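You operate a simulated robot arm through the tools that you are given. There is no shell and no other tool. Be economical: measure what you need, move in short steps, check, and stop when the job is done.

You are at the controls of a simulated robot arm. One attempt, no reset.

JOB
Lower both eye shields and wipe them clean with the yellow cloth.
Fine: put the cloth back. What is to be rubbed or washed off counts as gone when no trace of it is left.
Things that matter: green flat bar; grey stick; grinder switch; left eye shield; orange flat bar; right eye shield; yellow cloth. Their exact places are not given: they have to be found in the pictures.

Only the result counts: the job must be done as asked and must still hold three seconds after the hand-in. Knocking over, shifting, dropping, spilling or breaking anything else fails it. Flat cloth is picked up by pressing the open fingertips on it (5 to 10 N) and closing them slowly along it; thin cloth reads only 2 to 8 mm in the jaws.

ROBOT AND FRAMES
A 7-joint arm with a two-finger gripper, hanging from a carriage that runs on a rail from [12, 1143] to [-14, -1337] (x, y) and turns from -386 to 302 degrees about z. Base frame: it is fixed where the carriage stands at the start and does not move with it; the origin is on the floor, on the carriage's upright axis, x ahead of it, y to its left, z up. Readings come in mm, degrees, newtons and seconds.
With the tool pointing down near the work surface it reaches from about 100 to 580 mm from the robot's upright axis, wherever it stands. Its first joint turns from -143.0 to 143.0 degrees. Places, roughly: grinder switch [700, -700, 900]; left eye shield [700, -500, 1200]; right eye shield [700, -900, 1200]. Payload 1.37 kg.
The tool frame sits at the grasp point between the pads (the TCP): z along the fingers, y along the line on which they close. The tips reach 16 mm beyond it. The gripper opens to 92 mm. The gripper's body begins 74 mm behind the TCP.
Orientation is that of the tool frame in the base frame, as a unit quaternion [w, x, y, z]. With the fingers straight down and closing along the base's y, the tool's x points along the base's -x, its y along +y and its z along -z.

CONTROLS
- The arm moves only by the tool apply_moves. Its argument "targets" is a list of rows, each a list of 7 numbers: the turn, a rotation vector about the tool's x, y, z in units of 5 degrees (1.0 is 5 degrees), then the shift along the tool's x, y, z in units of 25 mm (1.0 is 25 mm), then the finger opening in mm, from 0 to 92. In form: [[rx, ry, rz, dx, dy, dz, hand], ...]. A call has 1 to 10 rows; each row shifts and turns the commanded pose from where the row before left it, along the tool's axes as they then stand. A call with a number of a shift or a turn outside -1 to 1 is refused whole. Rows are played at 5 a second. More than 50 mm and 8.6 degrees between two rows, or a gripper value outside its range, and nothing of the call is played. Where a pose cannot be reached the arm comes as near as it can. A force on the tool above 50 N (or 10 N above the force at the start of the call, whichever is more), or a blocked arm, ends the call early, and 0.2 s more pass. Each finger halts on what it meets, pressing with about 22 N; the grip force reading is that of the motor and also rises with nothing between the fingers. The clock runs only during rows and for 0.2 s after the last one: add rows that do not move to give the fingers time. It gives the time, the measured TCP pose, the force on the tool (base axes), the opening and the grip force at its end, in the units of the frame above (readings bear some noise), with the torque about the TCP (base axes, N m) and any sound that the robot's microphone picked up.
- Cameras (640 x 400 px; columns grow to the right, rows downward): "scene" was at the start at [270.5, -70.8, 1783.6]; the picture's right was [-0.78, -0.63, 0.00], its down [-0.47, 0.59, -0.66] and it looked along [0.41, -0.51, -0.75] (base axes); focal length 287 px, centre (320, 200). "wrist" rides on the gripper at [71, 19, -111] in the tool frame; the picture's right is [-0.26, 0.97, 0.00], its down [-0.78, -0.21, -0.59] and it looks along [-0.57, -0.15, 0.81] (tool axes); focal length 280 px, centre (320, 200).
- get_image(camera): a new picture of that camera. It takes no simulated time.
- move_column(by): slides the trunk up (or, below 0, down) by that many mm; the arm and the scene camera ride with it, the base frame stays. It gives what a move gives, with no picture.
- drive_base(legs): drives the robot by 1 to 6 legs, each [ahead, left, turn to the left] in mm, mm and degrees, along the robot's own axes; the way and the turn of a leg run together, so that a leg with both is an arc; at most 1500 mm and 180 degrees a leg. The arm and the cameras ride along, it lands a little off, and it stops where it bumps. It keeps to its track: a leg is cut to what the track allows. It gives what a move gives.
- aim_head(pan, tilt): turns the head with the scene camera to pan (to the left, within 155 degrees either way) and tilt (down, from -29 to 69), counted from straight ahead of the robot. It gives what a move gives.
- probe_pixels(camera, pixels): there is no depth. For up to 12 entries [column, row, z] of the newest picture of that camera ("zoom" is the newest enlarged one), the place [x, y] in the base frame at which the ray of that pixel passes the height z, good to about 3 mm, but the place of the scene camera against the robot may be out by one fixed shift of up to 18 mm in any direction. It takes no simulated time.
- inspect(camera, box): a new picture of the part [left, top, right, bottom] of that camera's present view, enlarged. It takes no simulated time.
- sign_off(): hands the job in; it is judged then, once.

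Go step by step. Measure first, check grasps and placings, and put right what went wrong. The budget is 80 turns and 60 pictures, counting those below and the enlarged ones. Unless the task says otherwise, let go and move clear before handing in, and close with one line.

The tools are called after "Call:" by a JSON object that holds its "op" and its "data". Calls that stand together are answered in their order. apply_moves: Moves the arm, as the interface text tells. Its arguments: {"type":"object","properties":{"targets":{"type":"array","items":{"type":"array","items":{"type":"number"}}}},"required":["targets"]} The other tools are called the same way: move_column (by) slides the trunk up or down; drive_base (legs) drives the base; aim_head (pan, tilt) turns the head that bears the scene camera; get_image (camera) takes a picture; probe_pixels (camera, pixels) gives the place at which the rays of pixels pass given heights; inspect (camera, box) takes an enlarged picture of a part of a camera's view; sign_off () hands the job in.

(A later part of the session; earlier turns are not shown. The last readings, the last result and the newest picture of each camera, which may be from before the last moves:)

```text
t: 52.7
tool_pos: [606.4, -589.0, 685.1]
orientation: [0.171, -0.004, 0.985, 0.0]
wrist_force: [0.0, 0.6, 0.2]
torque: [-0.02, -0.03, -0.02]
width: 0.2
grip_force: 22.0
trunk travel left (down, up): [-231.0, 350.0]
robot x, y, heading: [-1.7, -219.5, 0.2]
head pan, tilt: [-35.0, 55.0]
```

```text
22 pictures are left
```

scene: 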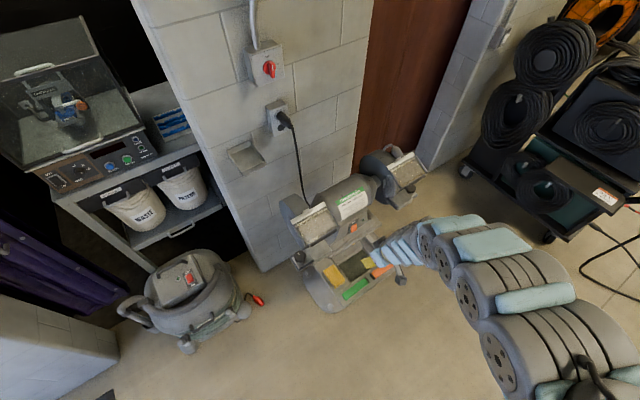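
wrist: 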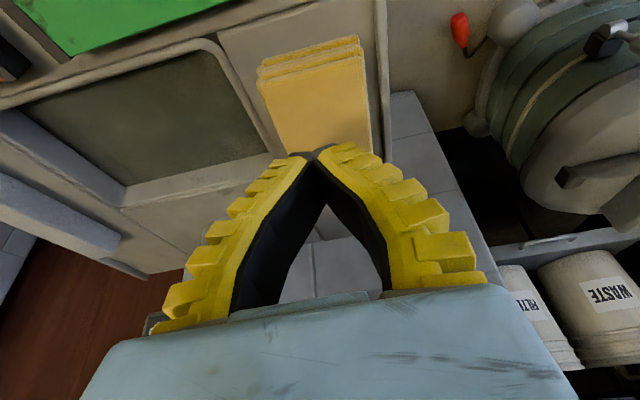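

The cloth stayed put; the jaws were only splayed by the press. I'll reopen and repeat more gently.

Call:
{"op": "apply_moves", "data": {"targets": [[0, 0, 0, 0, 0, 0, 32], [0, 0, 0, 0, 0, 0, 32], [0, 0, 0, 0.25, 0, 0.71, 32], [0, 0, 0, 0.25, 0, 0.71, 32], [0, 0, 0, 0, 0, 0, 32], [0, 0, 0, 0, 0, 0, 32]]}}

Call:
{"op": "apply_moves", "data": {"targets": [[0, 0, 0, 0.02, 0, 0.057, 32], [0, 0, 0, 0, 0, 0, 32]]}}

```text
t: 54.1
tool_pos: [604.9, -588.7, 645.8]
orientation: [0.171, -0.002, 0.985, 0.002]
wrist_force: [-0.1, 0.7, -0.6]
torque: [-0.03, 0.0, 0.01]
width: 35.5
grip_force: 2.7
trunk travel left (down, up): [-231.0, 350.0]
robot x, y, heading: [-0.4, -215.9, 0.3]
head pan, tilt: [-35.0, 55.0]
```

```text
t: 54.7
tool_pos: [605.4, -587.7, 645.0]
orientation: [0.17, -0.003, 0.985, 0.001]
wrist_force: [0.3, 0.1, -0.6]
torque: [0.01, 0.03, 0.01]
width: 35.7
grip_force: 2.4
trunk travel left (down, up): [-231.0, 350.0]
robot x, y, heading: [-4.8, -219.2, 0.4]
head pan, tilt: [-35.0, 55.0]
```

Call:
{"op": "apply_moves", "data": {"targets": [[0, 0, 0, 0.02, 0, 0.057, 32], [0, 0, 0, 0, 0, 0, 32]]}}

```text
t: 55.3
tool_pos: [605.7, -588.7, 643.6]
orientation: [0.17, -0.002, 0.985, 0.0]
wrist_force: [-0.3, -2.0, 5.5]
torque: [-0.29, -0.08, -0.1]
width: 32.8
grip_force: 1.1
trunk travel left (down, up): [-231.0, 350.0]
robot x, y, heading: [-1.5, -213.3, 0.3]
head pan, tilt: [-35.0, 55.0]
```

Contact at 5.5 N. I'll add about half a millimetre and close slowly.

Call:
{"op": "apply_moves", "data": {"targets": [[0, 0, 0, 0.006, 0, 0.016, 30], [0, 0, 0, 0, 0, 0, 27], [0, 0, 0, 0, 0, 0, 24], [0, 0, 0, 0, 0, 0, 21], [0, 0, 0, 0, 0, 0, 18], [0, 0, 0, 0, 0, 0, 15], [0, 0, 0, 0, 0, 0, 12], [0, 0, 0, 0, 0, 0, 9], [0, 0, 0, 0, 0, 0, 6], [0, 0, 0, 0, 0, 0, 3]]}}

Call:
{"op": "apply_moves", "data": {"targets": [[0, 0, 0, 0, 0, 0, 1], [0, 0, 0, 0, 0, 0, 0], [0, 0, 0, 0, 0, 0, 0], [0, 0, 0, 0, 0, 0, 0]]}}

```text
t: 57.5
tool_pos: [604.8, -587.9, 642.7]
orientation: [0.169, -0.003, 0.986, 0.001]
wrist_force: [0.4, 0.1, 0.3]
torque: [0.0, 0.0, 0.0]
width: 8.1
grip_force: 3.6
trunk travel left (down, up): [-231.0, 350.0]
robot x, y, heading: [1.5, -217.2, 0.3]
head pan, tilt: [-35.0, 55.0]
```

```text
t: 58.5
tool_pos: [606.5, -587.9, 643.2]
orientation: [0.171, -0.002, 0.985, 0.001]
wrist_force: [0.1, 0.4, -0.1]
torque: [0.01, 0.0, -0.05]
width: 0.2
grip_force: 22.0
trunk travel left (down, up): [-231.0, 350.0]
robot x, y, heading: [-2.4, -217.7, 0.1]
head pan, tilt: [-35.0, 55.0]
```

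The force vanished while closing (the tips rise as they come together), so I must follow downward during closing. Retrying with a slow descent.

Call:
{"op": "apply_moves", "data": {"targets": [[0, 0, 0, -0.05, 0, -0.16, 20], [0, 0, 0, 0, 0, 0, 32], [0, 0, 0, 0, 0, 0, 32], [0, 0, 0, 0.03, 0, 0.08, 32], [0, 0, 0, 0.028, 0, 0.08, 32], [0, 0, 0, 0, 0, 0, 32]]}}

Call:
{"op": "apply_moves", "data": {"targets": [[0, 0, 0, 0.005, 0, 0.014, 28], [0, 0, 0, 0.005, 0, 0.014, 25], [0, 0, 0, 0.005, 0, 0.014, 22]]}}

```text
t: 59.9
tool_pos: [605.3, -588.0, 643.9]
orientation: [0.17, -0.003, 0.985, 0.001]
wrist_force: [0.1, -1.2, 3.2]
torque: [0.01, -0.02, -0.01]
width: 35.1
grip_force: 2.0
trunk travel left (down, up): [-231.0, 350.0]
robot x, y, heading: [-1.7, -216.6, 0.4]
head pan, tilt: [-35.0, 55.0]
```

```text
t: 60.7
tool_pos: [606.9, -589.0, 642.6]
orientation: [0.169, -0.002, 0.986, 0.001]
wrist_force: [-2.1, 0.4, 12.1]
torque: [0.01, 0.11, -0.01]
width: 22.6
grip_force: 6.2
trunk travel left (down, up): [-231.0, 350.0]
robot x, y, heading: [-3.4, -216.1, 0.3]
head pan, tilt: [-35.0, 55.0]
```

Call:
{"op": "apply_moves", "data": {"targets": [[0, 0, 0, 0, 0, 0, 20], [0, 0, 0, 0, 0, 0, 18], [0, 0, 0, 0, 0, 0, 16]]}}

```text
t: 61.5
tool_pos: [607.0, -588.1, 641.8]
orientation: [0.17, -0.002, 0.985, 0.001]
wrist_force: [0.3, -3.2, 3.2]
torque: [-0.04, 0.06, -0.01]
width: 17.1
grip_force: 0.0
trunk travel left (down, up): [-231.0, 350.0]
robot x, y, heading: [-1.6, -213.7, 0.1]
head pan, tilt: [-35.0, 55.0]
```

Call:
{"op": "apply_moves", "data": {"targets": [[0, 0, 0, 0.008, 0, 0.022, 14], [0, 0, 0, 0.005, 0, 0.014, 12], [0, 0, 0, 0.004, 0, 0.01, 10]]}}

```text
t: 62.3
tool_pos: [606.5, -589.0, 641.3]
orientation: [0.17, -0.003, 0.985, 0.0]
wrist_force: [0.1, -0.5, 8.7]
torque: [0.04, 0.06, 0.02]
width: 10.9
grip_force: 0.1
trunk travel left (down, up): [-231.0, 350.0]
robot x, y, heading: [0.5, -211.6, 0.1]
head pan, tilt: [-35.0, 55.0]
```

Call:
{"op": "apply_moves", "data": {"targets": [[0, 0, 0, 0.002, 0, 0.007, 8], [0, 0, 0, 0.002, 0, 0.007, 6], [0, 0, 0, 0, 0, 0, 4], [0, 0, 0, 0, 0, 0, 2], [0, 0, 0, 0, 0, 0, 0], [0, 0, 0, 0, 0, 0, 0]]}}

```text
t: 63.7
tool_pos: [606.7, -589.1, 640.4]
orientation: [0.17, -0.002, 0.986, 0.0]
wrist_force: [-0.3, -1.7, 9.5]
torque: [-0.03, 0.01, -0.02]
width: 6.1
grip_force: 21.5
trunk travel left (down, up): [-231.0, 350.0]
robot x, y, heading: [-1.7, -215.8, 0.2]
head pan, tilt: [-35.0, 55.0]
```

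Jaws again stop at 6.1 mm with 9.5 N of press kept. I'll lift 30 mm and see whether the width holds.

Call:
{"op": "apply_moves", "data": {"targets": [[0, 0, 0, -0.07, 0, -0.19, 0], [0, 0, 0, -0.13, 0, -0.38, 0], [0, 0, 0, -0.2, 0, -0.56, 0]]}}

Call:
{"op": "get_image", "data": {"camera": "wrist"}}

```text
t: 64.5
tool_pos: [605.1, -588.4, 669.4]
orientation: [0.17, -0.003, 0.986, 0.001]
wrist_force: [0.3, 0.0, -0.7]
torque: [0.01, -0.02, 0.01]
width: 0.3
grip_force: 22.4
trunk travel left (down, up): [-231.0, 350.0]
robot x, y, heading: [-5.9, -220.7, 0.4]
head pan, tilt: [-35.0, 55.0]
```

```text
21 pictures are left
```

wrist: 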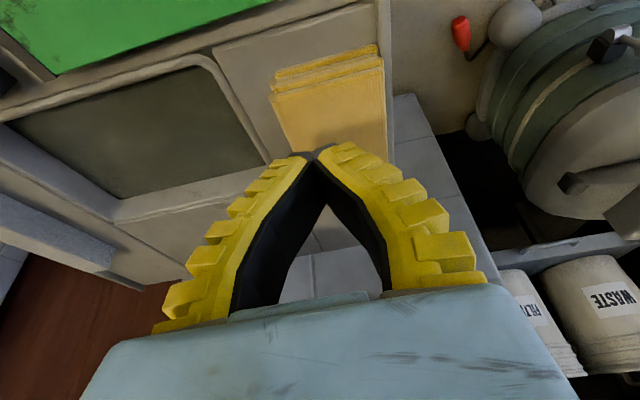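

Still not held. The 20° tilt probably lets only the heel of the tips touch. The grinder lip works out to x≈633, z 810–835, so a 10° tilt should just clear; I'll reduce the tilt and check the clearance.

Call:
{"op": "apply_moves", "data": {"targets": [[0, 0, 0, 0.15, 0, -0.05, 20], [0, 0.65, 0, 0, 0, 0, 32], [0, 0.65, 0, 0, 0, 0, 32], [0, 0.65, 0, 0, 0, 0, 32], [0, 0, 0, 0, 0, 0, 32]]}}

Call:
{"op": "inspect", "data": {"camera": "scene", "box": [290, 190, 390, 260]}}

```text
t: 65.7
tool_pos: [603.1, -587.5, 670.6]
orientation: [0.086, -0.002, 0.996, 0.001]
wrist_force: [0.7, -0.2, 0.2]
torque: [-0.05, -0.01, -0.02]
width: 35.6
grip_force: 2.5
trunk travel left (down, up): [-231.0, 350.0]
robot x, y, heading: [-2.6, -216.9, 0.3]
head pan, tilt: [-35.0, 55.0]
```

```text
5.71 times, centred on (340, 225) of scene
```

zoom: 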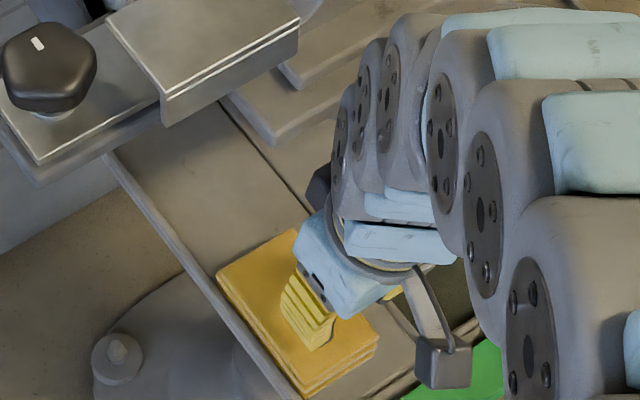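

Call:
{"op": "apply_moves", "data": {"targets": [[0, 0, 0, 0.085, 0, 0.485, 32], [0, 0, 0, 0.085, 0, 0.485, 32], [0, 0, 0, 0.007, 0, 0.04, 32], [0, 0, 0, 0.007, 0, 0.04, 32], [0, 0, 0, 0, 0, 0, 32]]}}

```text
t: 66.9
tool_pos: [602.2, -588.4, 642.6]
orientation: [0.085, -0.003, 0.996, 0.001]
wrist_force: [0.0, 0.0, 0.2]
torque: [-0.01, 0.02, -0.01]
width: 35.7
grip_force: 2.5
trunk travel left (down, up): [-231.0, 350.0]
robot x, y, heading: [-2.1, -218.9, 0.3]
head pan, tilt: [-35.0, 55.0]
```

Call:
{"op": "apply_moves", "data": {"targets": [[0, 0, 0, 0.007, 0, 0.04, 32], [0, 0, 0, 0.004, 0, 0.02, 32], [0, 0, 0, 0, 0, 0, 32]]}}

```text
t: 67.7
tool_pos: [602.3, -586.6, 641.7]
orientation: [0.086, -0.002, 0.996, 0.001]
wrist_force: [-1.2, 1.1, 5.2]
torque: [0.16, 0.05, 0.03]
width: 36.1
grip_force: 2.6
trunk travel left (down, up): [-231.0, 350.0]
robot x, y, heading: [-4.0, -221.5, 0.1]
head pan, tilt: [-35.0, 55.0]
```

Call:
{"op": "apply_moves", "data": {"targets": [[0, 0, 0, 0.002, 0, 0.012, 30], [0, 0, 0, 0.002, 0, 0.012, 28], [0, 0, 0, 0.001, 0, 0.008, 26], [0, 0, 0, 0.001, 0, 0.008, 24], [0, 0, 0, 0.001, 0, 0.008, 22], [0, 0, 0, 0.001, 0, 0.008, 20]]}}

Call:
{"op": "apply_moves", "data": {"targets": [[0, 0, 0, 0.001, 0, 0.008, 18], [0, 0, 0, 0.001, 0, 0.008, 16], [0, 0, 0, 0.001, 0, 0.008, 14], [0, 0, 0, 0.001, 0, 0.006, 12]]}}

```text
t: 69.1
tool_pos: [602.4, -589.4, 640.8]
orientation: [0.086, -0.002, 0.996, 0.001]
wrist_force: [-4.0, -4.1, 12.8]
torque: [-0.35, 0.08, -0.09]
width: 21.1
grip_force: 0.1
trunk travel left (down, up): [-231.0, 350.0]
robot x, y, heading: [-1.0, -215.9, 0.3]
head pan, tilt: [-35.0, 55.0]
```

```text
t: 70.1
tool_pos: [602.5, -588.9, 639.1]
orientation: [0.087, -0.003, 0.996, 0.001]
wrist_force: [-0.4, -1.0, 9.7]
torque: [0.04, 0.09, 0.0]
width: 13.3
grip_force: 0.1
trunk travel left (down, up): [-231.0, 350.0]
robot x, y, heading: [-0.6, -216.8, -0.0]
head pan, tilt: [-35.0, 55.0]
```

Call:
{"op": "apply_moves", "data": {"targets": [[0, 0, 0, 0.0005, 0, 0.004, 10], [0, 0, 0, 0.0005, 0, 0.004, 8], [0, 0, 0, 0.0005, 0, 0.003, 6], [0, 0, 0, 0, 0, 0, 4], [0, 0, 0, 0, 0, 0, 2], [0, 0, 0, 0, 0, 0, 0], [0, 0, 0, 0, 0, 0, 0]]}}

Call:
{"op": "apply_moves", "data": {"targets": [[0, 0, 0, -0.03, 0, -0.15, 0], [0, 0, 0, -0.05, 0, -0.3, 0], [0, 0, 0, -0.1, 0, -0.6, 0]]}}

Call:
{"op": "get_image", "data": {"camera": "wrist"}}

```text
t: 71.7
tool_pos: [601.9, -589.5, 639.1]
orientation: [0.086, -0.003, 0.996, 0.002]
wrist_force: [0.7, -0.7, 6.1]
torque: [-0.03, 0.03, -0.01]
width: 5.9
grip_force: 21.9
trunk travel left (down, up): [-231.0, 350.0]
robot x, y, heading: [-1.7, -216.1, 0.3]
head pan, tilt: [-35.0, 55.0]
```

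```text
t: 72.5
tool_pos: [602.6, -589.5, 665.8]
orientation: [0.086, -0.002, 0.996, 0.001]
wrist_force: [-0.3, -0.1, -0.1]
torque: [0.02, 0.03, 0.05]
width: 0.1
grip_force: 22.1
trunk travel left (down, up): [-231.0, 350.0]
robot x, y, heading: [-1.3, -215.4, 0.3]
head pan, tilt: [-35.0, 55.0]
```

```text
19 pictures are left
```

wrist: 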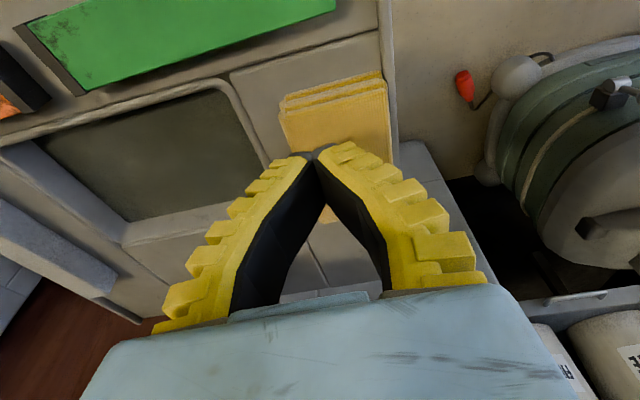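

Again not held: 6 mm seems just the splay from pressing. The cloth looks like a thick folded pad (about 18 mm, layered front edge at (330,90)), so gripping it across its sides is an option. I'll probe its edges.

Call:
{"op": "probe_pixels", "data": {"camera": "wrist", "pixels": [[284, 120, 622], [384, 92, 622], [279, 103, 606], [380, 72, 606], [296, 150, 622], [391, 150, 622], [256, 100, 606], [396, 120, 606], [392, 72, 606], [250, 75, 606]]}}

Call:
{"op": "inspect", "data": {"camera": "wrist", "box": [220, 50, 440, 190]}}

```text
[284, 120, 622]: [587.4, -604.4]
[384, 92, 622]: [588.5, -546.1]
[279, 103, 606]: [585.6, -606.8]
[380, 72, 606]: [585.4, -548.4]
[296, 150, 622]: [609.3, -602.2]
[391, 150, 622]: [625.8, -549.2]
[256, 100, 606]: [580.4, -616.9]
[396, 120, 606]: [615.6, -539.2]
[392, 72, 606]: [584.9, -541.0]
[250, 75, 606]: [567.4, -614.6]
```

```text
2.86 times, centred on (330, 120) of wrist
```

zoom: 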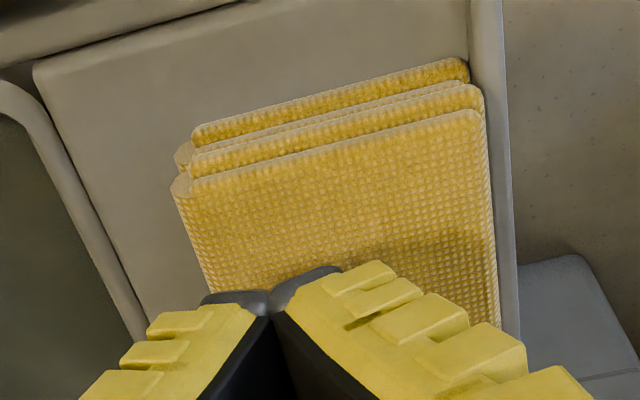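

The cloth is a three-layer folded pad that has crept to y −546…−604, close to the rim. I'll first press it with closed tips and drag it back about 9 mm to −y.

Call:
{"op": "apply_moves", "data": {"targets": [[0, 0, 0, -0.11, 0.28, 0.52, 0], [0, 0, 0, -0.11, 0.28, 0.52, 0], [0, 0, 0, 0.005, 0, 0.03, 0], [0, 0, 0, 0, 0, 0, 0]]}}

Call:
{"op": "apply_moves", "data": {"targets": [[0, 0, 0, 0.008, 0, 0.045, 0], [0, 0, 0, 0, 0, 0, 0]]}}

```text
t: 73.5
tool_pos: [612.4, -573.5, 640.5]
orientation: [0.086, -0.003, 0.996, 0.0]
wrist_force: [0.5, -0.3, 0.4]
torque: [-0.05, -0.02, 0.0]
width: 0.0
grip_force: 22.3
trunk travel left (down, up): [-231.0, 350.0]
robot x, y, heading: [-2.8, -213.7, 0.3]
head pan, tilt: [-35.0, 55.0]
```

```text
t: 74.1
tool_pos: [612.9, -573.9, 639.8]
orientation: [0.086, -0.003, 0.996, 0.001]
wrist_force: [-2.7, 1.7, 8.9]
torque: [0.0, 0.13, -0.04]
width: 6.2
grip_force: 22.0
trunk travel left (down, up): [-231.0, 350.0]
robot x, y, heading: [-0.1, -217.3, -0.0]
head pan, tilt: [-35.0, 55.0]
```

Call:
{"op": "apply_moves", "data": {"targets": [[0, 0, 0, 0, -0.1, 0.006, 0], [0, 0, 0, 0, -0.1, 0, 0], [0, 0, 0, 0, -0.1, 0, 0], [0, 0, 0, 0, -0.1, 0, 0], [0, 0, 0, 0, 0, 0, 0]]}}

Call:
{"op": "apply_moves", "data": {"targets": [[0, 0, 0, -0.05, 0, -0.4, 0], [0, 0, 0, -0.08, 0, -0.6, 40], [0, 0, 0, 0, 0, 0, 74], [0, 0, 0, 0, 0, 0, 74], [0, 0, 0, 0, 0, 0, 74]]}}

Call:
{"op": "get_image", "data": {"camera": "wrist"}}

```text
t: 75.3
tool_pos: [612.2, -582.8, 639.4]
orientation: [0.086, -0.003, 0.996, 0.001]
wrist_force: [-0.6, 2.1, 4.5]
torque: [0.06, 0.02, 0.0]
width: 5.9
grip_force: 22.0
trunk travel left (down, up): [-231.0, 350.0]
robot x, y, heading: [-3.4, -216.9, 0.2]
head pan, tilt: [-35.0, 55.0]
```

```text
t: 76.5
tool_pos: [611.3, -583.9, 664.7]
orientation: [0.086, -0.002, 0.996, 0.001]
wrist_force: [0.2, 0.0, 0.8]
torque: [0.01, 0.01, 0.06]
width: 75.8
grip_force: 1.2
trunk travel left (down, up): [-231.0, 350.0]
robot x, y, heading: [-1.9, -214.6, 0.1]
head pan, tilt: [-35.0, 55.0]
```

```text
17 pictures are left
```

wrist: 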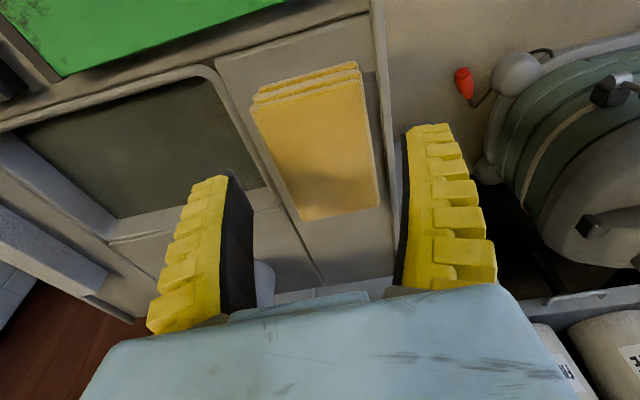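

Call:
{"op": "probe_pixels", "data": {"camera": "wrist", "pixels": [[252, 112, 622], [363, 82, 622], [302, 220, 622], [378, 206, 622], [252, 92, 606], [357, 64, 606], [300, 218, 606], [381, 130, 606], [250, 150, 606]]}}

```text
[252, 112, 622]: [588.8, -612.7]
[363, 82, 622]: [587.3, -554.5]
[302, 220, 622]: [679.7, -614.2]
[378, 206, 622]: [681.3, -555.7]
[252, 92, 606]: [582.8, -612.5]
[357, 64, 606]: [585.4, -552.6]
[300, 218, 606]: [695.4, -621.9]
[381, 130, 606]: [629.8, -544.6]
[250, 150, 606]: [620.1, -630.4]
```

The pad is back at x 588–680, y −555…−613, centred under the hand. I'll set the opening to about 64 mm and descend astride it, checking force.

Call:
{"op": "apply_moves", "data": {"targets": [[0, 0, 0, 0, -0.03, 0, 62], [0, 0, 0, 0, 0, 0, 62], [0, 0, 0, 0.08, 0, 0.5, 62], [0, 0, 0, 0.08, 0, 0.46, 62], [0, 0, 0, 0, 0, 0, 62]]}}

Call:
{"op": "apply_moves", "data": {"targets": [[0, 0, 0, 0.02, 0, 0.12, 62], [0, 0, 0, 0.02, 0, 0.12, 62], [0, 0, 0, 0, 0, 0, 62]]}}

```text
t: 77.7
tool_pos: [609.8, -584.6, 639.4]
orientation: [0.086, -0.003, 0.996, 0.001]
wrist_force: [-0.8, 0.9, 0.1]
torque: [0.0, 0.01, 0.01]
width: 64.5
grip_force: 1.3
trunk travel left (down, up): [-231.0, 350.0]
robot x, y, heading: [-3.1, -215.8, 0.3]
head pan, tilt: [-35.0, 55.0]
```

```text
t: 78.5
tool_pos: [610.6, -584.2, 635.0]
orientation: [0.086, -0.002, 0.996, 0.001]
wrist_force: [0.3, -0.4, 0.1]
torque: [-0.04, 0.0, 0.01]
width: 64.1
grip_force: 1.6
trunk travel left (down, up): [-231.0, 350.0]
robot x, y, heading: [1.6, -214.9, -0.0]
head pan, tilt: [-35.0, 55.0]
```

Call:
{"op": "apply_moves", "data": {"targets": [[0, 0, 0, 0.02, 0, 0.12, 62], [0, 0, 0, 0.02, 0, 0.1, 62], [0, 0, 0, 0, 0, 0, 62]]}}

```text
t: 79.3
tool_pos: [610.7, -584.1, 628.4]
orientation: [0.085, -0.003, 0.996, 0.002]
wrist_force: [0.4, 0.2, 0.7]
torque: [0.01, -0.01, 0.0]
width: 64.3
grip_force: 1.6
trunk travel left (down, up): [-231.0, 350.0]
robot x, y, heading: [0.3, -218.1, 0.1]
head pan, tilt: [-35.0, 55.0]
```

No contact at TCP z 628 (tips near 610, below the pad top at 623). Closing on the sides now.

Call:
{"op": "apply_moves", "data": {"targets": [[0, 0, 0, 0, 0, 0, 58], [0, 0, 0, 0, 0, 0, 54], [0, 0, 0, 0, 0, 0, 50], [0, 0, 0, 0, 0, 0, 46], [0, 0, 0, 0, 0, 0, 42], [0, 0, 0, 0, 0, 0, 40]]}}

```text
t: 80.7
tool_pos: [610.8, -584.3, 628.2]
orientation: [0.086, -0.002, 0.996, 0.001]
wrist_force: [-1.1, 1.9, 3.5]
torque: [0.02, -0.02, 0.02]
width: 59.1
grip_force: 21.8
trunk travel left (down, up): [-231.0, 350.0]
robot x, y, heading: [-2.0, -211.3, 0.1]
head pan, tilt: [-35.0, 55.0]
```

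Jaws stopped at 59.1 mm with 21.8 N: the pad is gripped by its sides. I'll lift 50 mm and check.

Call:
{"op": "apply_moves", "data": {"targets": [[0, 0, 0, -0.03, 0, -0.2, 40], [0, 0, 0, -0.1, 0, -0.6, 40], [0, 0, 0, -0.2, 0, -1, 40], [0, 0, 0, 0, 0, 0, 40]]}}

Call:
{"op": "get_image", "data": {"camera": "wrist"}}

```text
t: 81.7
tool_pos: [609.4, -583.9, 675.1]
orientation: [0.086, -0.002, 0.996, 0.001]
wrist_force: [0.9, -0.2, 0.7]
torque: [0.03, 0.02, 0.01]
width: 58.5
grip_force: 21.6
trunk travel left (down, up): [-231.0, 350.0]
robot x, y, heading: [-3.1, -213.4, 0.1]
head pan, tilt: [-35.0, 55.0]
```

```text
16 pictures are left
```

wrist: 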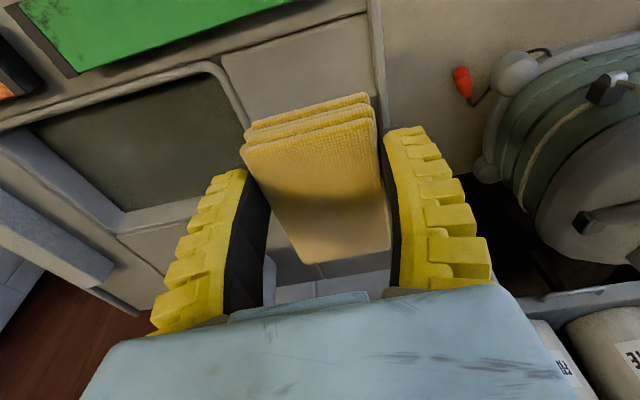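

The pad is firmly held (58.5 mm). I'll draw back out of the tray area, raise the trunk and shift the base left for the left shield.

Call:
{"op": "apply_moves", "data": {"targets": [[0, 0, 0, 0.92, 0, -0.32, 40], [0, 0, 0, 0.92, 0, -0.32, 40], [0, 0, 0, 0.92, 0, -0.32, 40], [0, 0, 0, 0.92, 0, -0.32, 40], [0, 0, 0, 0.92, 0, -0.32, 40]]}}

Call:
{"op": "move_column", "data": {"by": 350}}

Call:
{"op": "drive_base", "data": {"legs": [[0, 123, 0]]}}

Call:
{"op": "apply_moves", "data": {"targets": [[0, 0, 0, -0.4, -0.6, -1, 40], [0, 0, 0, -0.4, -0.6, -1, 40], [0, 0, 0, -0.4, -0.6, -1, 40], [0, 0, 0, -0.4, -0.6, -1, 40], [0, 0, 0, -0.4, 0, -0.9, 40], [0, -1, 0, -0.4, 0, 0, 40], [0, -1, 0, 0, 0, 0, 40], [0, -1, 0, 0, 0, 0, 40], [0, -1, 0, 0, 0, 0, 40]]}}

Call:
{"op": "get_image", "data": {"camera": "scene"}}

```text
t: 82.9
tool_pos: [489.9, -584.4, 694.1]
orientation: [0.086, -0.002, 0.996, 0.001]
wrist_force: [0.4, 0.9, -0.3]
torque: [0.04, 0.08, 0.0]
width: 58.8
grip_force: 21.3
trunk travel left (down, up): [-231.0, 350.0]
robot x, y, heading: [-3.3, -217.4, -0.1]
head pan, tilt: [-35.0, 55.0]
```

```text
t: 86.3
tool_pos: [489.9, -583.6, 1043.0]
orientation: [0.086, -0.002, 0.996, 0.002]
wrist_force: [-0.5, 0.2, -0.1]
torque: [-0.01, 0.01, 0.0]
width: 58.7
grip_force: 21.8
trunk travel left (down, up): [-581.0, 0.0]
robot x, y, heading: [-2.4, -212.3, -0.0]
head pan, tilt: [-35.0, 55.0]
```

```text
t: 87.6
tool_pos: [493.2, -462.2, 1044.0]
orientation: [0.086, -0.004, 0.996, 0.001]
wrist_force: [-0.4, -0.1, -0.4]
torque: [-0.02, -0.02, -0.04]
width: 59.0
grip_force: 21.6
trunk travel left (down, up): [-581.0, 0.0]
robot x, y, heading: [0.3, -96.0, 0.5]
head pan, tilt: [-35.0, 55.0]
```

```text
t: 89.6
tool_pos: [553.9, -544.0, 1161.5]
orientation: [0.259, -0.004, 0.966, 0.001]
wrist_force: [-0.8, -0.2, -0.8]
torque: [-0.01, 0.02, 0.0]
width: 58.5
grip_force: 21.7
out of reach, approached as far as the arm can: row 5, 6, 7, 8, 9
trunk travel left (down, up): [-581.0, 0.0]
robot x, y, heading: [0.7, -96.9, 0.5]
head pan, tilt: [-35.0, 55.0]
```

```text
15 pictures are left
```

scene: 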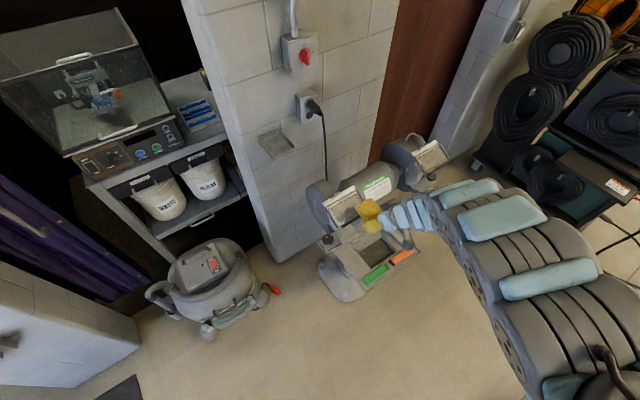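

The pad is near the left shield with a 30° tilt. I'll zoom to see pane, dirt and pad.

Call:
{"op": "inspect", "data": {"camera": "scene", "box": [300, 165, 420, 240]}}

Call:
{"op": "probe_pixels", "data": {"camera": "zoom", "pixels": [[320, 200, 1120]]}}

```text
5.33 times, centred on (360, 202) of scene
```

zoom: 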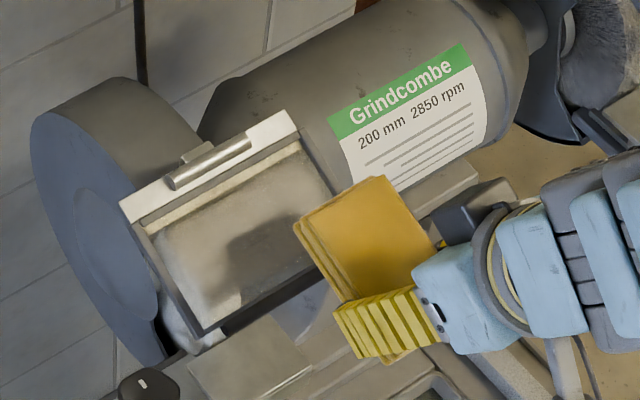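

```text
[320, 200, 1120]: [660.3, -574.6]
```

Call:
{"op": "probe_pixels", "data": {"camera": "zoom", "pixels": [[145, 232, 1130], [303, 142, 1130], [120, 200, 1130], [295, 112, 1130], [200, 330, 1095], [200, 330, 1080], [200, 330, 1060], [355, 230, 1095], [200, 330, 1110]]}}

```text
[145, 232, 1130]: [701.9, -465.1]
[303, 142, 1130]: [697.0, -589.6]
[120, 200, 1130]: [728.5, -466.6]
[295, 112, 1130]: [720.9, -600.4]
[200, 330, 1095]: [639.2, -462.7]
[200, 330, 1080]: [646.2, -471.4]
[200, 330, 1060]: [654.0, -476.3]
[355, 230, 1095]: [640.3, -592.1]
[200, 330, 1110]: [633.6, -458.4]
```

The pane lies on a ~31° slope: z ≈ 1112+0.6·(x−673), x 639–702, y −465…−590. I'll rotate the tool 10° more so the pad is parallel, and come to a stand-off above it.

Call:
{"op": "apply_moves", "data": {"targets": [[0, 0, 0, -0.47, 0.32, 0.733, 40], [0, 0, 0, -0.47, 0.32, 0.733, 40], [0, 0, 0, -0.47, 0.32, 0.733, 40], [0, -1, 0, 0, 0, 0, 40], [0, -1, 0, 0, 0, 0, 40], [0, 0, 0, 0, 0, 0, 40]]}}

Call:
{"op": "inspect", "data": {"camera": "scene", "box": [300, 165, 420, 240]}}

```text
t: 91.0
tool_pos: [611.5, -519.3, 1132.6]
orientation: [0.341, -0.003, 0.94, 0.001]
wrist_force: [-0.4, -1.5, -0.1]
torque: [0.02, 0.02, 0.01]
width: 58.6
grip_force: 22.1
trunk travel left (down, up): [-581.0, 0.0]
robot x, y, heading: [3.3, -98.3, 0.5]
head pan, tilt: [-35.0, 55.0]
```

```text
5.33 times, centred on (360, 202) of scene
```

zoom: 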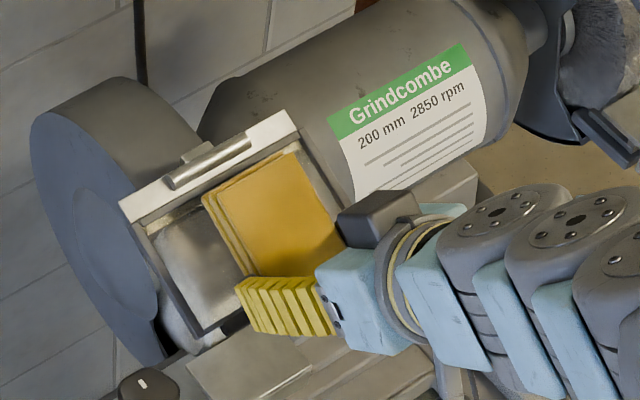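

Well aligned: the pad hangs over the pane just below the handle bar. I'll descend along the pane normal until light contact.

Call:
{"op": "apply_moves", "data": {"targets": [[0, 0, 0, 0.07, 0, 0.394, 40], [0, 0, 0, 0.042, 0, 0.236, 40], [0, 0, 0, 0, 0, 0, 40]]}}

Call:
{"op": "apply_moves", "data": {"targets": [[0, 0, 0, 0.014, 0, 0.08, 40], [0, 0, 0, 0.014, 0, 0.08, 40], [0, 0, 0, 0, 0, 0, 40]]}}

```text
t: 91.8
tool_pos: [620.5, -520.9, 1119.1]
orientation: [0.342, -0.004, 0.94, 0.001]
wrist_force: [-10.3, 1.3, 26.2]
torque: [0.01, -0.14, 0.07]
width: 61.2
grip_force: 22.1
trunk travel left (down, up): [-581.0, 0.0]
robot x, y, heading: [0.1, -95.4, 0.4]
head pan, tilt: [-35.0, 55.0]
```

```text
t: 92.3
tool_pos: [621.7, -520.7, 1116.9]
orientation: [0.343, -0.004, 0.939, 0.002]
wrist_force: [-19.4, 9.5, 39.0]
torque: [-0.23, 0.31, -0.45]
width: 61.0
grip_force: 21.7
trunk travel left (down, up): [-581.0, 0.0]
robot x, y, heading: [-4.4, -94.5, 0.4]
head pan, tilt: [-35.0, 55.0]
stopped in row 2: the force on the tool passed its limit at 54 N (the readings are from after the stop); the commanded pose is now the measured one
```

Contact is a little earlier than predicted; I'll ease to about 10–15 N and sweep toward +y.

Call:
{"op": "apply_moves", "data": {"targets": [[0, 0, 0, -0.014, 0, -0.09, 40], [0, 0, 0, 0, 0.3, 0, 40], [0, 0, 0, 0, 0.3, 0, 40], [0, 0, 0, 0, 0.3, 0, 40], [0, 0, 0, 0, 0.3, 0, 40], [0, 0, 0, 0, 0, 0, 40]]}}

Call:
{"op": "apply_moves", "data": {"targets": [[0, 0, 0, 0, -0.35, 0, 40], [0, 0, 0, 0, -0.35, 0, 40], [0, 0, 0, 0, -0.35, 0, 40], [0, 0, 0, 0, -0.35, 0, 40], [0, 0, 0, 0, -0.35, 0, 40], [0, 0, 0, 0, -0.35, 0, 40], [0, 0, 0, 0, -0.35, 0, 40], [0, 0, 0, 0, -0.3, 0, 40], [0, 0, 0, 0, 0, 0, 40]]}}

Call:
{"op": "inspect", "data": {"camera": "scene", "box": [300, 165, 420, 240]}}

```text
t: 93.7
tool_pos: [621.4, -493.8, 1118.1]
orientation: [0.344, -0.006, 0.939, 0.006]
wrist_force: [-7.3, -9.2, 18.2]
torque: [-0.83, 0.12, -0.27]
width: 60.7
grip_force: 22.2
trunk travel left (down, up): [-581.0, 0.0]
robot x, y, heading: [-1.6, -92.8, 0.4]
head pan, tilt: [-35.0, 55.0]
```

```text
t: 95.7
tool_pos: [620.4, -559.1, 1117.1]
orientation: [0.341, -0.002, 0.94, 0.001]
wrist_force: [-13.6, 9.2, 18.1]
torque: [0.78, 0.08, 0.57]
width: 60.9
grip_force: 21.9
trunk travel left (down, up): [-581.0, 0.0]
robot x, y, heading: [-2.9, -100.1, 0.6]
head pan, tilt: [-35.0, 55.0]
```

```text
5.33 times, centred on (360, 202) of scene
```

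zoom: 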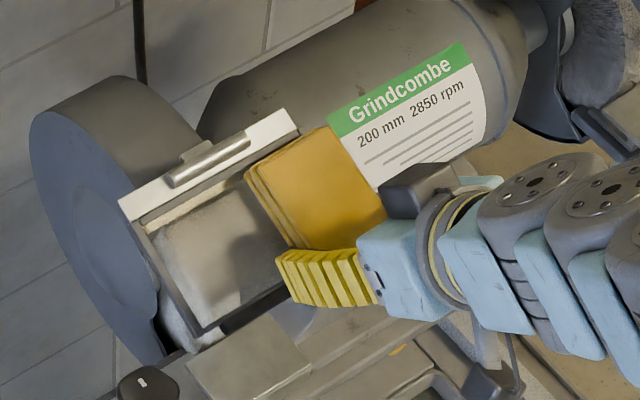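

The pass went fine at about 20 N. The pane still shows a greyish patch at (210,260); I'll make two more passes, one shifted down the slope and one back up.

Call:
{"op": "apply_moves", "data": {"targets": [[0, 0, 0, 0.47, 0, -0.083, 40], [0, 0, 0, 0, 0.4, 0, 40], [0, 0, 0, 0, 0.4, 0, 40], [0, 0, 0, 0, 0.4, 0, 40], [0, 0, 0, 0, 0.4, 0, 40], [0, 0, 0, 0, 0.4, 0, 40], [0, 0, 0, 0, 0.4, 0, 40], [0, 0, 0, 0, 0.4, 0, 40], [0, 0, 0, 0, 0, 0, 40]]}}

Call:
{"op": "apply_moves", "data": {"targets": [[0, 0, 0, -0.6, 0, 0.106, 40], [0, 0, 0, 0, -0.4, 0, 40], [0, 0, 0, 0, -0.4, 0, 40], [0, 0, 0, 0, -0.4, 0, 40], [0, 0, 0, 0, -0.4, 0, 40], [0, 0, 0, 0, -0.4, 0, 40], [0, 0, 0, 0, -0.4, 0, 40], [0, 0, 0, 0, -0.4, 0, 40]]}}

Call:
{"op": "apply_moves", "data": {"targets": [[0, 0, 0, -0.07, 0, -0.394, 40], [0, 0, 0, 0, 0, -1, 40], [0, 0, 0, 0.6, -0.5, -1, 40], [0, 0, 0, 1, -1, 0, 40], [0, 0, 0, 1, -1, 0, 40]]}}

Call:
{"op": "inspect", "data": {"camera": "scene", "box": [305, 170, 405, 235]}}

```text
t: 97.7
tool_pos: [611.2, -491.9, 1111.0]
orientation: [0.342, -0.009, 0.939, 0.013]
wrist_force: [-9.5, -8.5, 21.3]
torque: [-0.46, -0.15, -0.23]
width: 62.1
grip_force: 22.1
trunk travel left (down, up): [-581.0, 0.0]
robot x, y, heading: [-1.5, -94.9, 0.5]
head pan, tilt: [-35.0, 55.0]
```

```text
t: 99.5
tool_pos: [622.6, -559.1, 1119.5]
orientation: [0.341, -0.004, 0.94, 0.002]
wrist_force: [0.2, 1.2, 3.4]
torque: [0.15, 0.01, 0.0]
width: 60.9
grip_force: 22.2
trunk travel left (down, up): [-581.0, 0.0]
robot x, y, heading: [0.5, -95.7, 0.5]
head pan, tilt: [-35.0, 55.0]
```

```text
t: 100.7
tool_pos: [537.3, -621.3, 1122.3]
orientation: [0.341, -0.004, 0.94, 0.004]
wrist_force: [0.6, 0.5, 0.3]
torque: [-0.02, 0.07, -0.01]
width: 60.9
grip_force: 22.0
trunk travel left (down, up): [-581.0, 0.0]
robot x, y, heading: [-2.8, -93.2, 0.7]
head pan, tilt: [-35.0, 55.0]
```

```text
6.15 times, centred on (355, 202) of scene
```

zoom: 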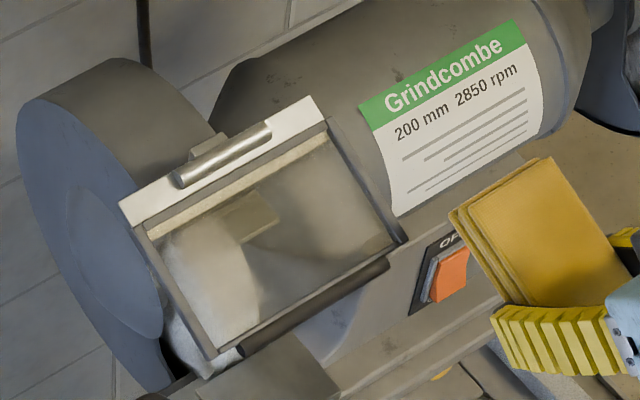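

The wheel is now visible through the pane, so the film is largely off; a beige strip remains under the handle bar near (150–325, 225–145). I'll zoom tighter.

Call:
{"op": "inspect", "data": {"camera": "scene", "box": [320, 183, 374, 217]}}

```text
11.76 times, centred on (347, 200) of scene
```

zoom: 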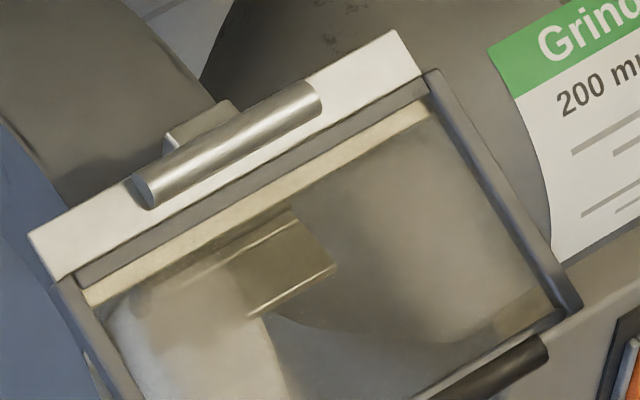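

To be safe I'll make another pass shifted about 8 mm up the slope (to cover the strip at the top edge) and slightly wider.

Call:
{"op": "apply_moves", "data": {"targets": [[0, 0, 0, -1, 1, 0, 40], [0, 0, 0, -1, 1, 0, 40], [0, 0, 0, -0.6, 0.5, 1, 40], [0, 0, 0, -0.32, -0.1, 0.056, 40], [0, 0, 0, 0, 0, 0.9, 40], [0, 0, 0, 0.07, 0, 0.45, 40], [0, 0, 0, 0.02, 0, 0.1, 40], [0, 0, 0, 0, 0, 0, 40]]}}

```text
t: 102.5
tool_pos: [631.8, -561.4, 1123.2]
orientation: [0.341, -0.003, 0.94, 0.001]
wrist_force: [0.9, -0.4, -0.5]
torque: [-0.01, 0.0, 0.03]
width: 60.8
grip_force: 21.9
trunk travel left (down, up): [-581.0, 0.0]
robot x, y, heading: [-3.9, -94.6, 0.2]
head pan, tilt: [-35.0, 55.0]
```

Call:
{"op": "apply_moves", "data": {"targets": [[0, 0, 0, 0.007, -0.1, 0.06, 40], [0, 0, 0, 0.007, -0.1, 0.04, 40], [0, 0, 0, 0, 0, 0, 40]]}}

```text
t: 103.3
tool_pos: [632.4, -567.1, 1120.8]
orientation: [0.342, -0.003, 0.94, 0.001]
wrist_force: [-12.6, 8.3, 15.4]
torque: [0.23, -0.03, 0.48]
width: 61.2
grip_force: 22.8
trunk travel left (down, up): [-581.0, 0.0]
robot x, y, heading: [-1.5, -94.6, 0.5]
head pan, tilt: [-35.0, 55.0]
```

Contact at about 20 N again. Sweeping to +y, then back slightly lower on the slope, then lifting off.

Call:
{"op": "apply_moves", "data": {"targets": [[0, 0, 0, 0, 0.4, 0, 40], [0, 0, 0, 0, 0.4, 0, 40], [0, 0, 0, 0, 0.4, 0, 40], [0, 0, 0, 0, 0.4, 0, 40], [0, 0, 0, 0, 0.4, 0, 40], [0, 0, 0, 0, 0.4, 0, 40], [0, 0, 0, 0, 0.4, 0, 40], [0, 0, 0, 0, 0.3, 0, 40], [0, 0, 0, 0, 0, 0, 40]]}}

Call:
{"op": "apply_moves", "data": {"targets": [[0, 0, 0, 0.6, 0, -0.1, 40], [0, 0, 0, 0, -0.45, 0, 40], [0, 0, 0, 0, -0.45, 0, 40], [0, 0, 0, 0, -0.45, 0, 40], [0, 0, 0, 0, -0.45, 0, 40], [0, 0, 0, 0, -0.45, 0, 40], [0, 0, 0, 0, -0.45, 0, 40], [0, 0, 0, 0, -0.4, 0, 40], [0, 0, 0, 0, 0, 0, 40]]}}

Call:
{"op": "apply_moves", "data": {"targets": [[0, 0, 0, -0.07, 0, -0.394, 40], [0, 0, 0, 0, 0, -1, 40], [0, 0, 0, 0.6, -0.5, -1, 40], [0, 0, 0, 1, -1, 0, 40], [0, 0, 0, 1, -1, 0, 40]]}}

Call:
{"op": "inspect", "data": {"camera": "scene", "box": [320, 183, 374, 217]}}

```text
t: 105.3
tool_pos: [633.4, -491.3, 1120.3]
orientation: [0.346, -0.011, 0.938, 0.011]
wrist_force: [-21.7, -14.3, 16.0]
torque: [-0.85, 0.22, -0.75]
width: 61.2
grip_force: 21.9
out of reach, approached as far as the arm can: row 8
trunk travel left (down, up): [-581.0, 0.0]
robot x, y, heading: [1.2, -96.3, 0.7]
head pan, tilt: [-35.0, 55.0]
```

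```text
t: 105.8
tool_pos: [628.5, -485.3, 1117.0]
orientation: [0.345, -0.016, 0.938, 0.006]
wrist_force: [-3.6, 8.4, 40.6]
torque: [-1.41, 0.11, -0.13]
width: 61.3
grip_force: 22.5
trunk travel left (down, up): [-581.0, 0.0]
robot x, y, heading: [-2.2, -93.1, 0.2]
head pan, tilt: [-35.0, 55.0]
stopped in row 2: the force on the tool passed its limit at 58 N (the readings are from after the stop); the commanded pose is now the measured one
```

```text
t: 107.0
tool_pos: [569.5, -540.3, 1098.9]
orientation: [0.342, -0.014, 0.939, 0.006]
wrist_force: [0.2, 0.1, -0.8]
torque: [-0.01, 0.02, -0.05]
width: 61.0
grip_force: 22.3
out of reach, approached as far as the arm can: row 2, 3
trunk travel left (down, up): [-581.0, 0.0]
robot x, y, heading: [-0.7, -95.0, 0.5]
head pan, tilt: [-35.0, 55.0]
```

```text
11.76 times, centred on (347, 200) of scene
```

zoom: 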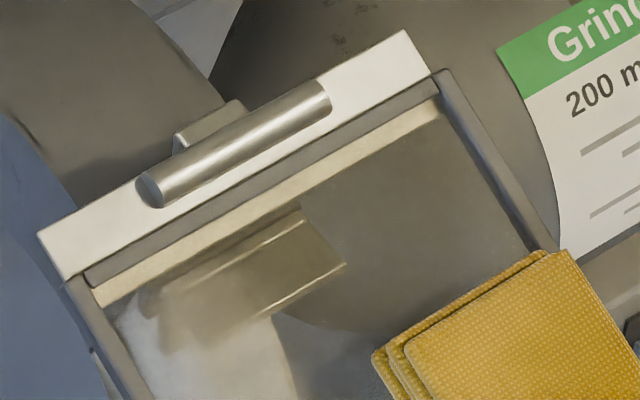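

The pane is now clear except possibly its left margin, to be rechecked once the arm is away. I'll pull the hand back and sideways, then drive to the right shield with the same relative pose, looking at the left pane on the way.

Call:
{"op": "apply_moves", "data": {"targets": [[0, 0, 0, 0.77, -1, -0.64, 40], [0, 0, 0, 0.77, -1, -0.64, 40], [0, 0, 0, 0.77, -1, -0.64, 40], [0, 0, 0, 0.77, -1, -0.64, 40]]}}

Call:
{"op": "inspect", "data": {"camera": "scene", "box": [316, 186, 370, 220]}}

```text
t: 108.0
tool_pos: [473.6, -646.8, 1098.3]
orientation: [0.343, -0.014, 0.939, 0.007]
wrist_force: [-0.1, -0.2, -0.4]
torque: [-0.06, 0.01, 0.01]
width: 61.1
grip_force: 22.4
trunk travel left (down, up): [-581.0, 0.0]
robot x, y, heading: [-3.2, -97.8, 0.6]
head pan, tilt: [-35.0, 55.0]
```

```text
11.76 times, centred on (343, 203) of scene
```

zoom: 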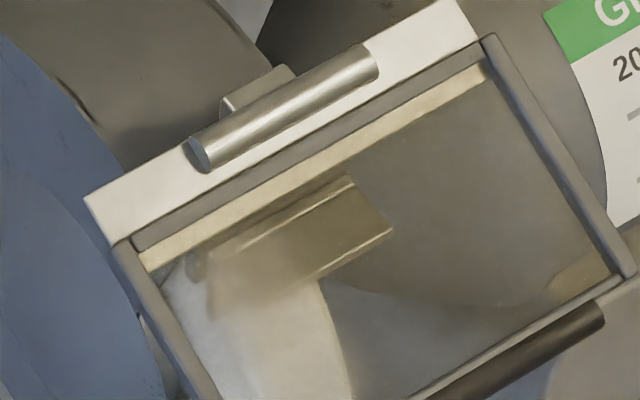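

The left pane mostly shows the wheel and deflector through it; a fuzzy zone near (230,300) may be haze or just the wheel. I'll drive to the right shield and look at the left pane from that other angle.

Call:
{"op": "drive_base", "data": {"legs": [[0, -419, 0]]}}

Call:
{"op": "aim_head", "data": {"pan": -10, "tilt": 58}}

Call:
{"op": "get_image", "data": {"camera": "scene"}}

```text
t: 110.6
tool_pos: [469.8, -1065.5, 1099.2]
orientation: [0.342, -0.017, 0.939, 0.008]
wrist_force: [0.1, 0.5, 0.3]
torque: [0.01, -0.01, 0.04]
width: 61.1
grip_force: 22.3
trunk travel left (down, up): [-581.0, 0.0]
robot x, y, heading: [-5.6, -516.0, 0.8]
head pan, tilt: [-35.0, 55.0]
```

```text
t: 111.5
tool_pos: [469.3, -1064.6, 1098.3]
orientation: [0.343, -0.016, 0.939, 0.007]
wrist_force: [0.1, -0.5, 0.5]
torque: [0.0, 0.04, 0.01]
width: 61.1
grip_force: 21.7
trunk travel left (down, up): [-581.0, 0.0]
robot x, y, heading: [-6.9, -517.0, 0.9]
head pan, tilt: [-10.0, 58.0]
```

```text
7 pictures are left
```

scene: 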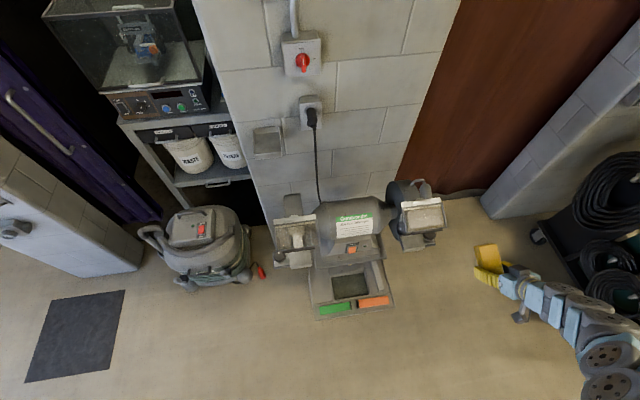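

Seven pictures remain. One tight zoom on the left pane from here.

Call:
{"op": "inspect", "data": {"camera": "scene", "box": [266, 216, 322, 254]}}

```text
10.53 times, centred on (294, 235) of scene
```

zoom: 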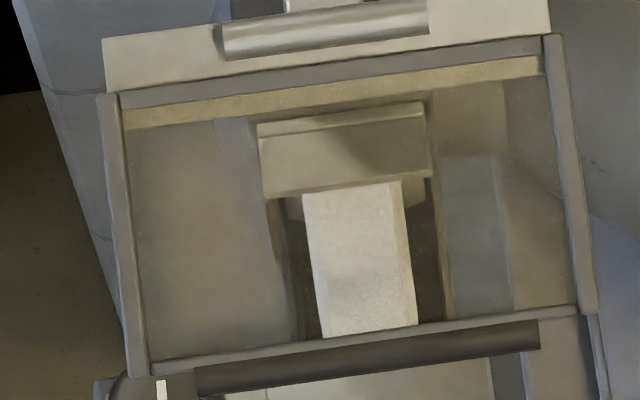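

The centre of the left pane is clear, but the sides still look hazy; I'll revisit it. First the right shield: approach to a stand-off with 5° less tilt so the pad, not the fingertips, bears on the pane.

Call:
{"op": "apply_moves", "data": {"targets": [[0, 0, 0, -0.9, 0.52, 0.064, 40], [0, 0, 0, -0.9, 0.52, 0.064, 40], [0, 0, 0, -0.9, 0.52, 0.064, 40], [0, 0, 0, -0.9, 0.52, 0.064, 40], [0, 0, 0, -0.9, 0.52, 0.064, 40], [0, 0, 0, -0.28, 0.667, 0.71, 40], [0, 0, 0, -0.28, 0.667, 0.71, 40], [0, 0, 0, -0.28, 0.667, 0.71, 40], [0, 1, 0, 0, 0, 0, 40], [0, 0, 0, 0, 0, 0, 40]]}}

Call:
{"op": "apply_moves", "data": {"targets": [[0, 0, 0, 0.04, 0, 0.236, 40], [0, 0, 0, 0.04, 0, 0.236, 40], [0, 0, 0, 0.014, 0, 0.08, 40], [0, 0, 0, 0, 0, 0, 40]]}}

```text
t: 113.7
tool_pos: [607.8, -943.8, 1139.5]
orientation: [0.301, -0.016, 0.953, 0.006]
wrist_force: [-0.5, 0.4, -0.5]
torque: [0.0, 0.0, 0.0]
width: 61.3
grip_force: 21.8
trunk travel left (down, up): [-581.0, 0.0]
robot x, y, heading: [-8.0, -514.7, 0.8]
head pan, tilt: [-10.0, 58.0]
```

```text
t: 114.7
tool_pos: [614.5, -944.5, 1125.4]
orientation: [0.301, -0.016, 0.953, 0.006]
wrist_force: [-0.4, -0.2, 0.6]
torque: [0.0, 0.03, 0.0]
width: 60.9
grip_force: 21.5
trunk travel left (down, up): [-581.0, 0.0]
robot x, y, heading: [-3.7, -515.0, 0.8]
head pan, tilt: [-10.0, 58.0]
```

Call:
{"op": "apply_moves", "data": {"targets": [[0, 0, 0, 0.02, 0, 0.12, 40], [0, 0, 0, 0.014, 0, 0.08, 40], [0, 0, 0, 0, 0, 0, 40]]}}

```text
t: 115.5
tool_pos: [617.6, -943.5, 1121.1]
orientation: [0.302, -0.016, 0.953, 0.007]
wrist_force: [-1.7, 0.5, 1.8]
torque: [-0.07, -0.21, 0.07]
width: 61.2
grip_force: 22.2
trunk travel left (down, up): [-581.0, 0.0]
robot x, y, heading: [-3.5, -516.2, 0.7]
head pan, tilt: [-10.0, 58.0]
```

The pad's upper edge now bears lightly on the pane. I'll press 2 mm more and run a raster: across, then stepping down the slope and back.

Call:
{"op": "apply_moves", "data": {"targets": [[0, 0, 0, 0.012, 0, 0.07, 40], [0, 0, 0, 0, 0.4, 0, 40], [0, 0, 0, 0, 0.4, 0, 40], [0, 0, 0, 0, 0.4, 0, 40], [0, 0, 0, 0, 0.4, 0, 40], [0, 0, 0, -0.2, 0, 0.03, 40], [0, 0, 0, 0.3, 0, -0.03, 40], [0, 0, 0, 0.3, 0, -0.03, 40], [0, 0, 0, -0.3, 0, 0.03, 40]]}}

Call:
{"op": "apply_moves", "data": {"targets": [[0, 0, 0, 0, -0.39, 0, 40], [0, 0, 0, 0, -0.39, 0, 40], [0, 0, 0, 0, -0.39, 0, 40], [0, 0, 0, 0, -0.39, 0, 40], [0, 0, 0, 0, -0.39, 0, 40], [0, 0, 0, 0, -0.39, 0, 40], [0, 0, 0, 0, -0.39, 0, 40], [0, 0, 0, 0, -0.39, 0, 40], [0, 0, 0, 0, -0.3, 0, 40]]}}

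Call:
{"op": "apply_moves", "data": {"targets": [[0, 0, 0, 0.48, 0, -0.059, 40], [0, 0, 0, 0, 0.42, 0, 40], [0, 0, 0, 0, 0.42, 0, 40], [0, 0, 0, 0, 0.42, 0, 40], [0, 0, 0, 0, 0.42, 0, 40], [0, 0, 0, 0, 0.42, 0, 40], [0, 0, 0, 0, 0.42, 0, 40], [0, 0, 0, 0, 0.42, 0, 40], [0, 0, 0, 0, 0.42, 0, 40]]}}

Call:
{"op": "apply_moves", "data": {"targets": [[0, 0, 0, 0.6, 0, -0.06, 40], [0, 0, 0, 0, -0.42, 0, 40], [0, 0, 0, 0, -0.42, 0, 40], [0, 0, 0, 0, -0.42, 0, 40], [0, 0, 0, 0, -0.42, 0, 40], [0, 0, 0, 0, -0.42, 0, 40], [0, 0, 0, 0, -0.42, 0, 40], [0, 0, 0, 0, -0.42, 0, 40], [0, 0, 0, 0, -0.42, 0, 40]]}}

Call:
{"op": "inspect", "data": {"camera": "scene", "box": [385, 190, 465, 250]}}

```text
t: 117.5
tool_pos: [613.8, -903.5, 1117.3]
orientation: [0.301, -0.016, 0.953, 0.007]
wrist_force: [-5.9, 1.1, 4.3]
torque: [-0.17, -0.25, -0.17]
width: 61.1
grip_force: 22.6
trunk travel left (down, up): [-581.0, 0.0]
robot x, y, heading: [-7.6, -512.8, 0.8]
head pan, tilt: [-10.0, 58.0]
```

```text
t: 119.5
tool_pos: [617.0, -989.9, 1120.1]
orientation: [0.301, -0.017, 0.954, 0.005]
wrist_force: [-0.6, 0.4, 0.8]
torque: [-0.03, -0.02, 0.04]
width: 60.8
grip_force: 22.2
trunk travel left (down, up): [-581.0, 0.0]
robot x, y, heading: [-6.0, -520.0, 1.0]
head pan, tilt: [-10.0, 58.0]
```

```text
t: 121.5
tool_pos: [604.8, -908.3, 1112.5]
orientation: [0.302, -0.017, 0.953, 0.009]
wrist_force: [-1.6, -2.3, 4.1]
torque: [-0.12, -0.34, -0.19]
width: 61.0
grip_force: 21.9
trunk travel left (down, up): [-581.0, 0.0]
robot x, y, heading: [-2.5, -516.6, 0.7]
head pan, tilt: [-10.0, 58.0]
```

```text
t: 123.5
tool_pos: [591.2, -993.6, 1106.6]
orientation: [0.301, -0.016, 0.953, 0.006]
wrist_force: [-1.5, -0.6, 2.0]
torque: [0.04, -0.02, 0.01]
width: 60.8
grip_force: 22.2
trunk travel left (down, up): [-581.0, 0.0]
robot x, y, heading: [-3.9, -515.8, 0.8]
head pan, tilt: [-10.0, 58.0]
```

```text
6.67 times, centred on (425, 220) of scene
```

zoom: 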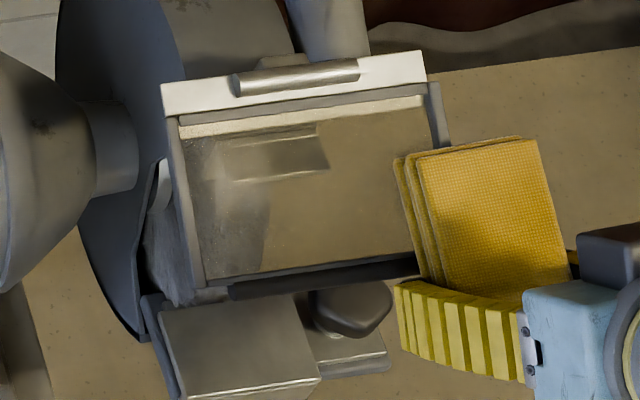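

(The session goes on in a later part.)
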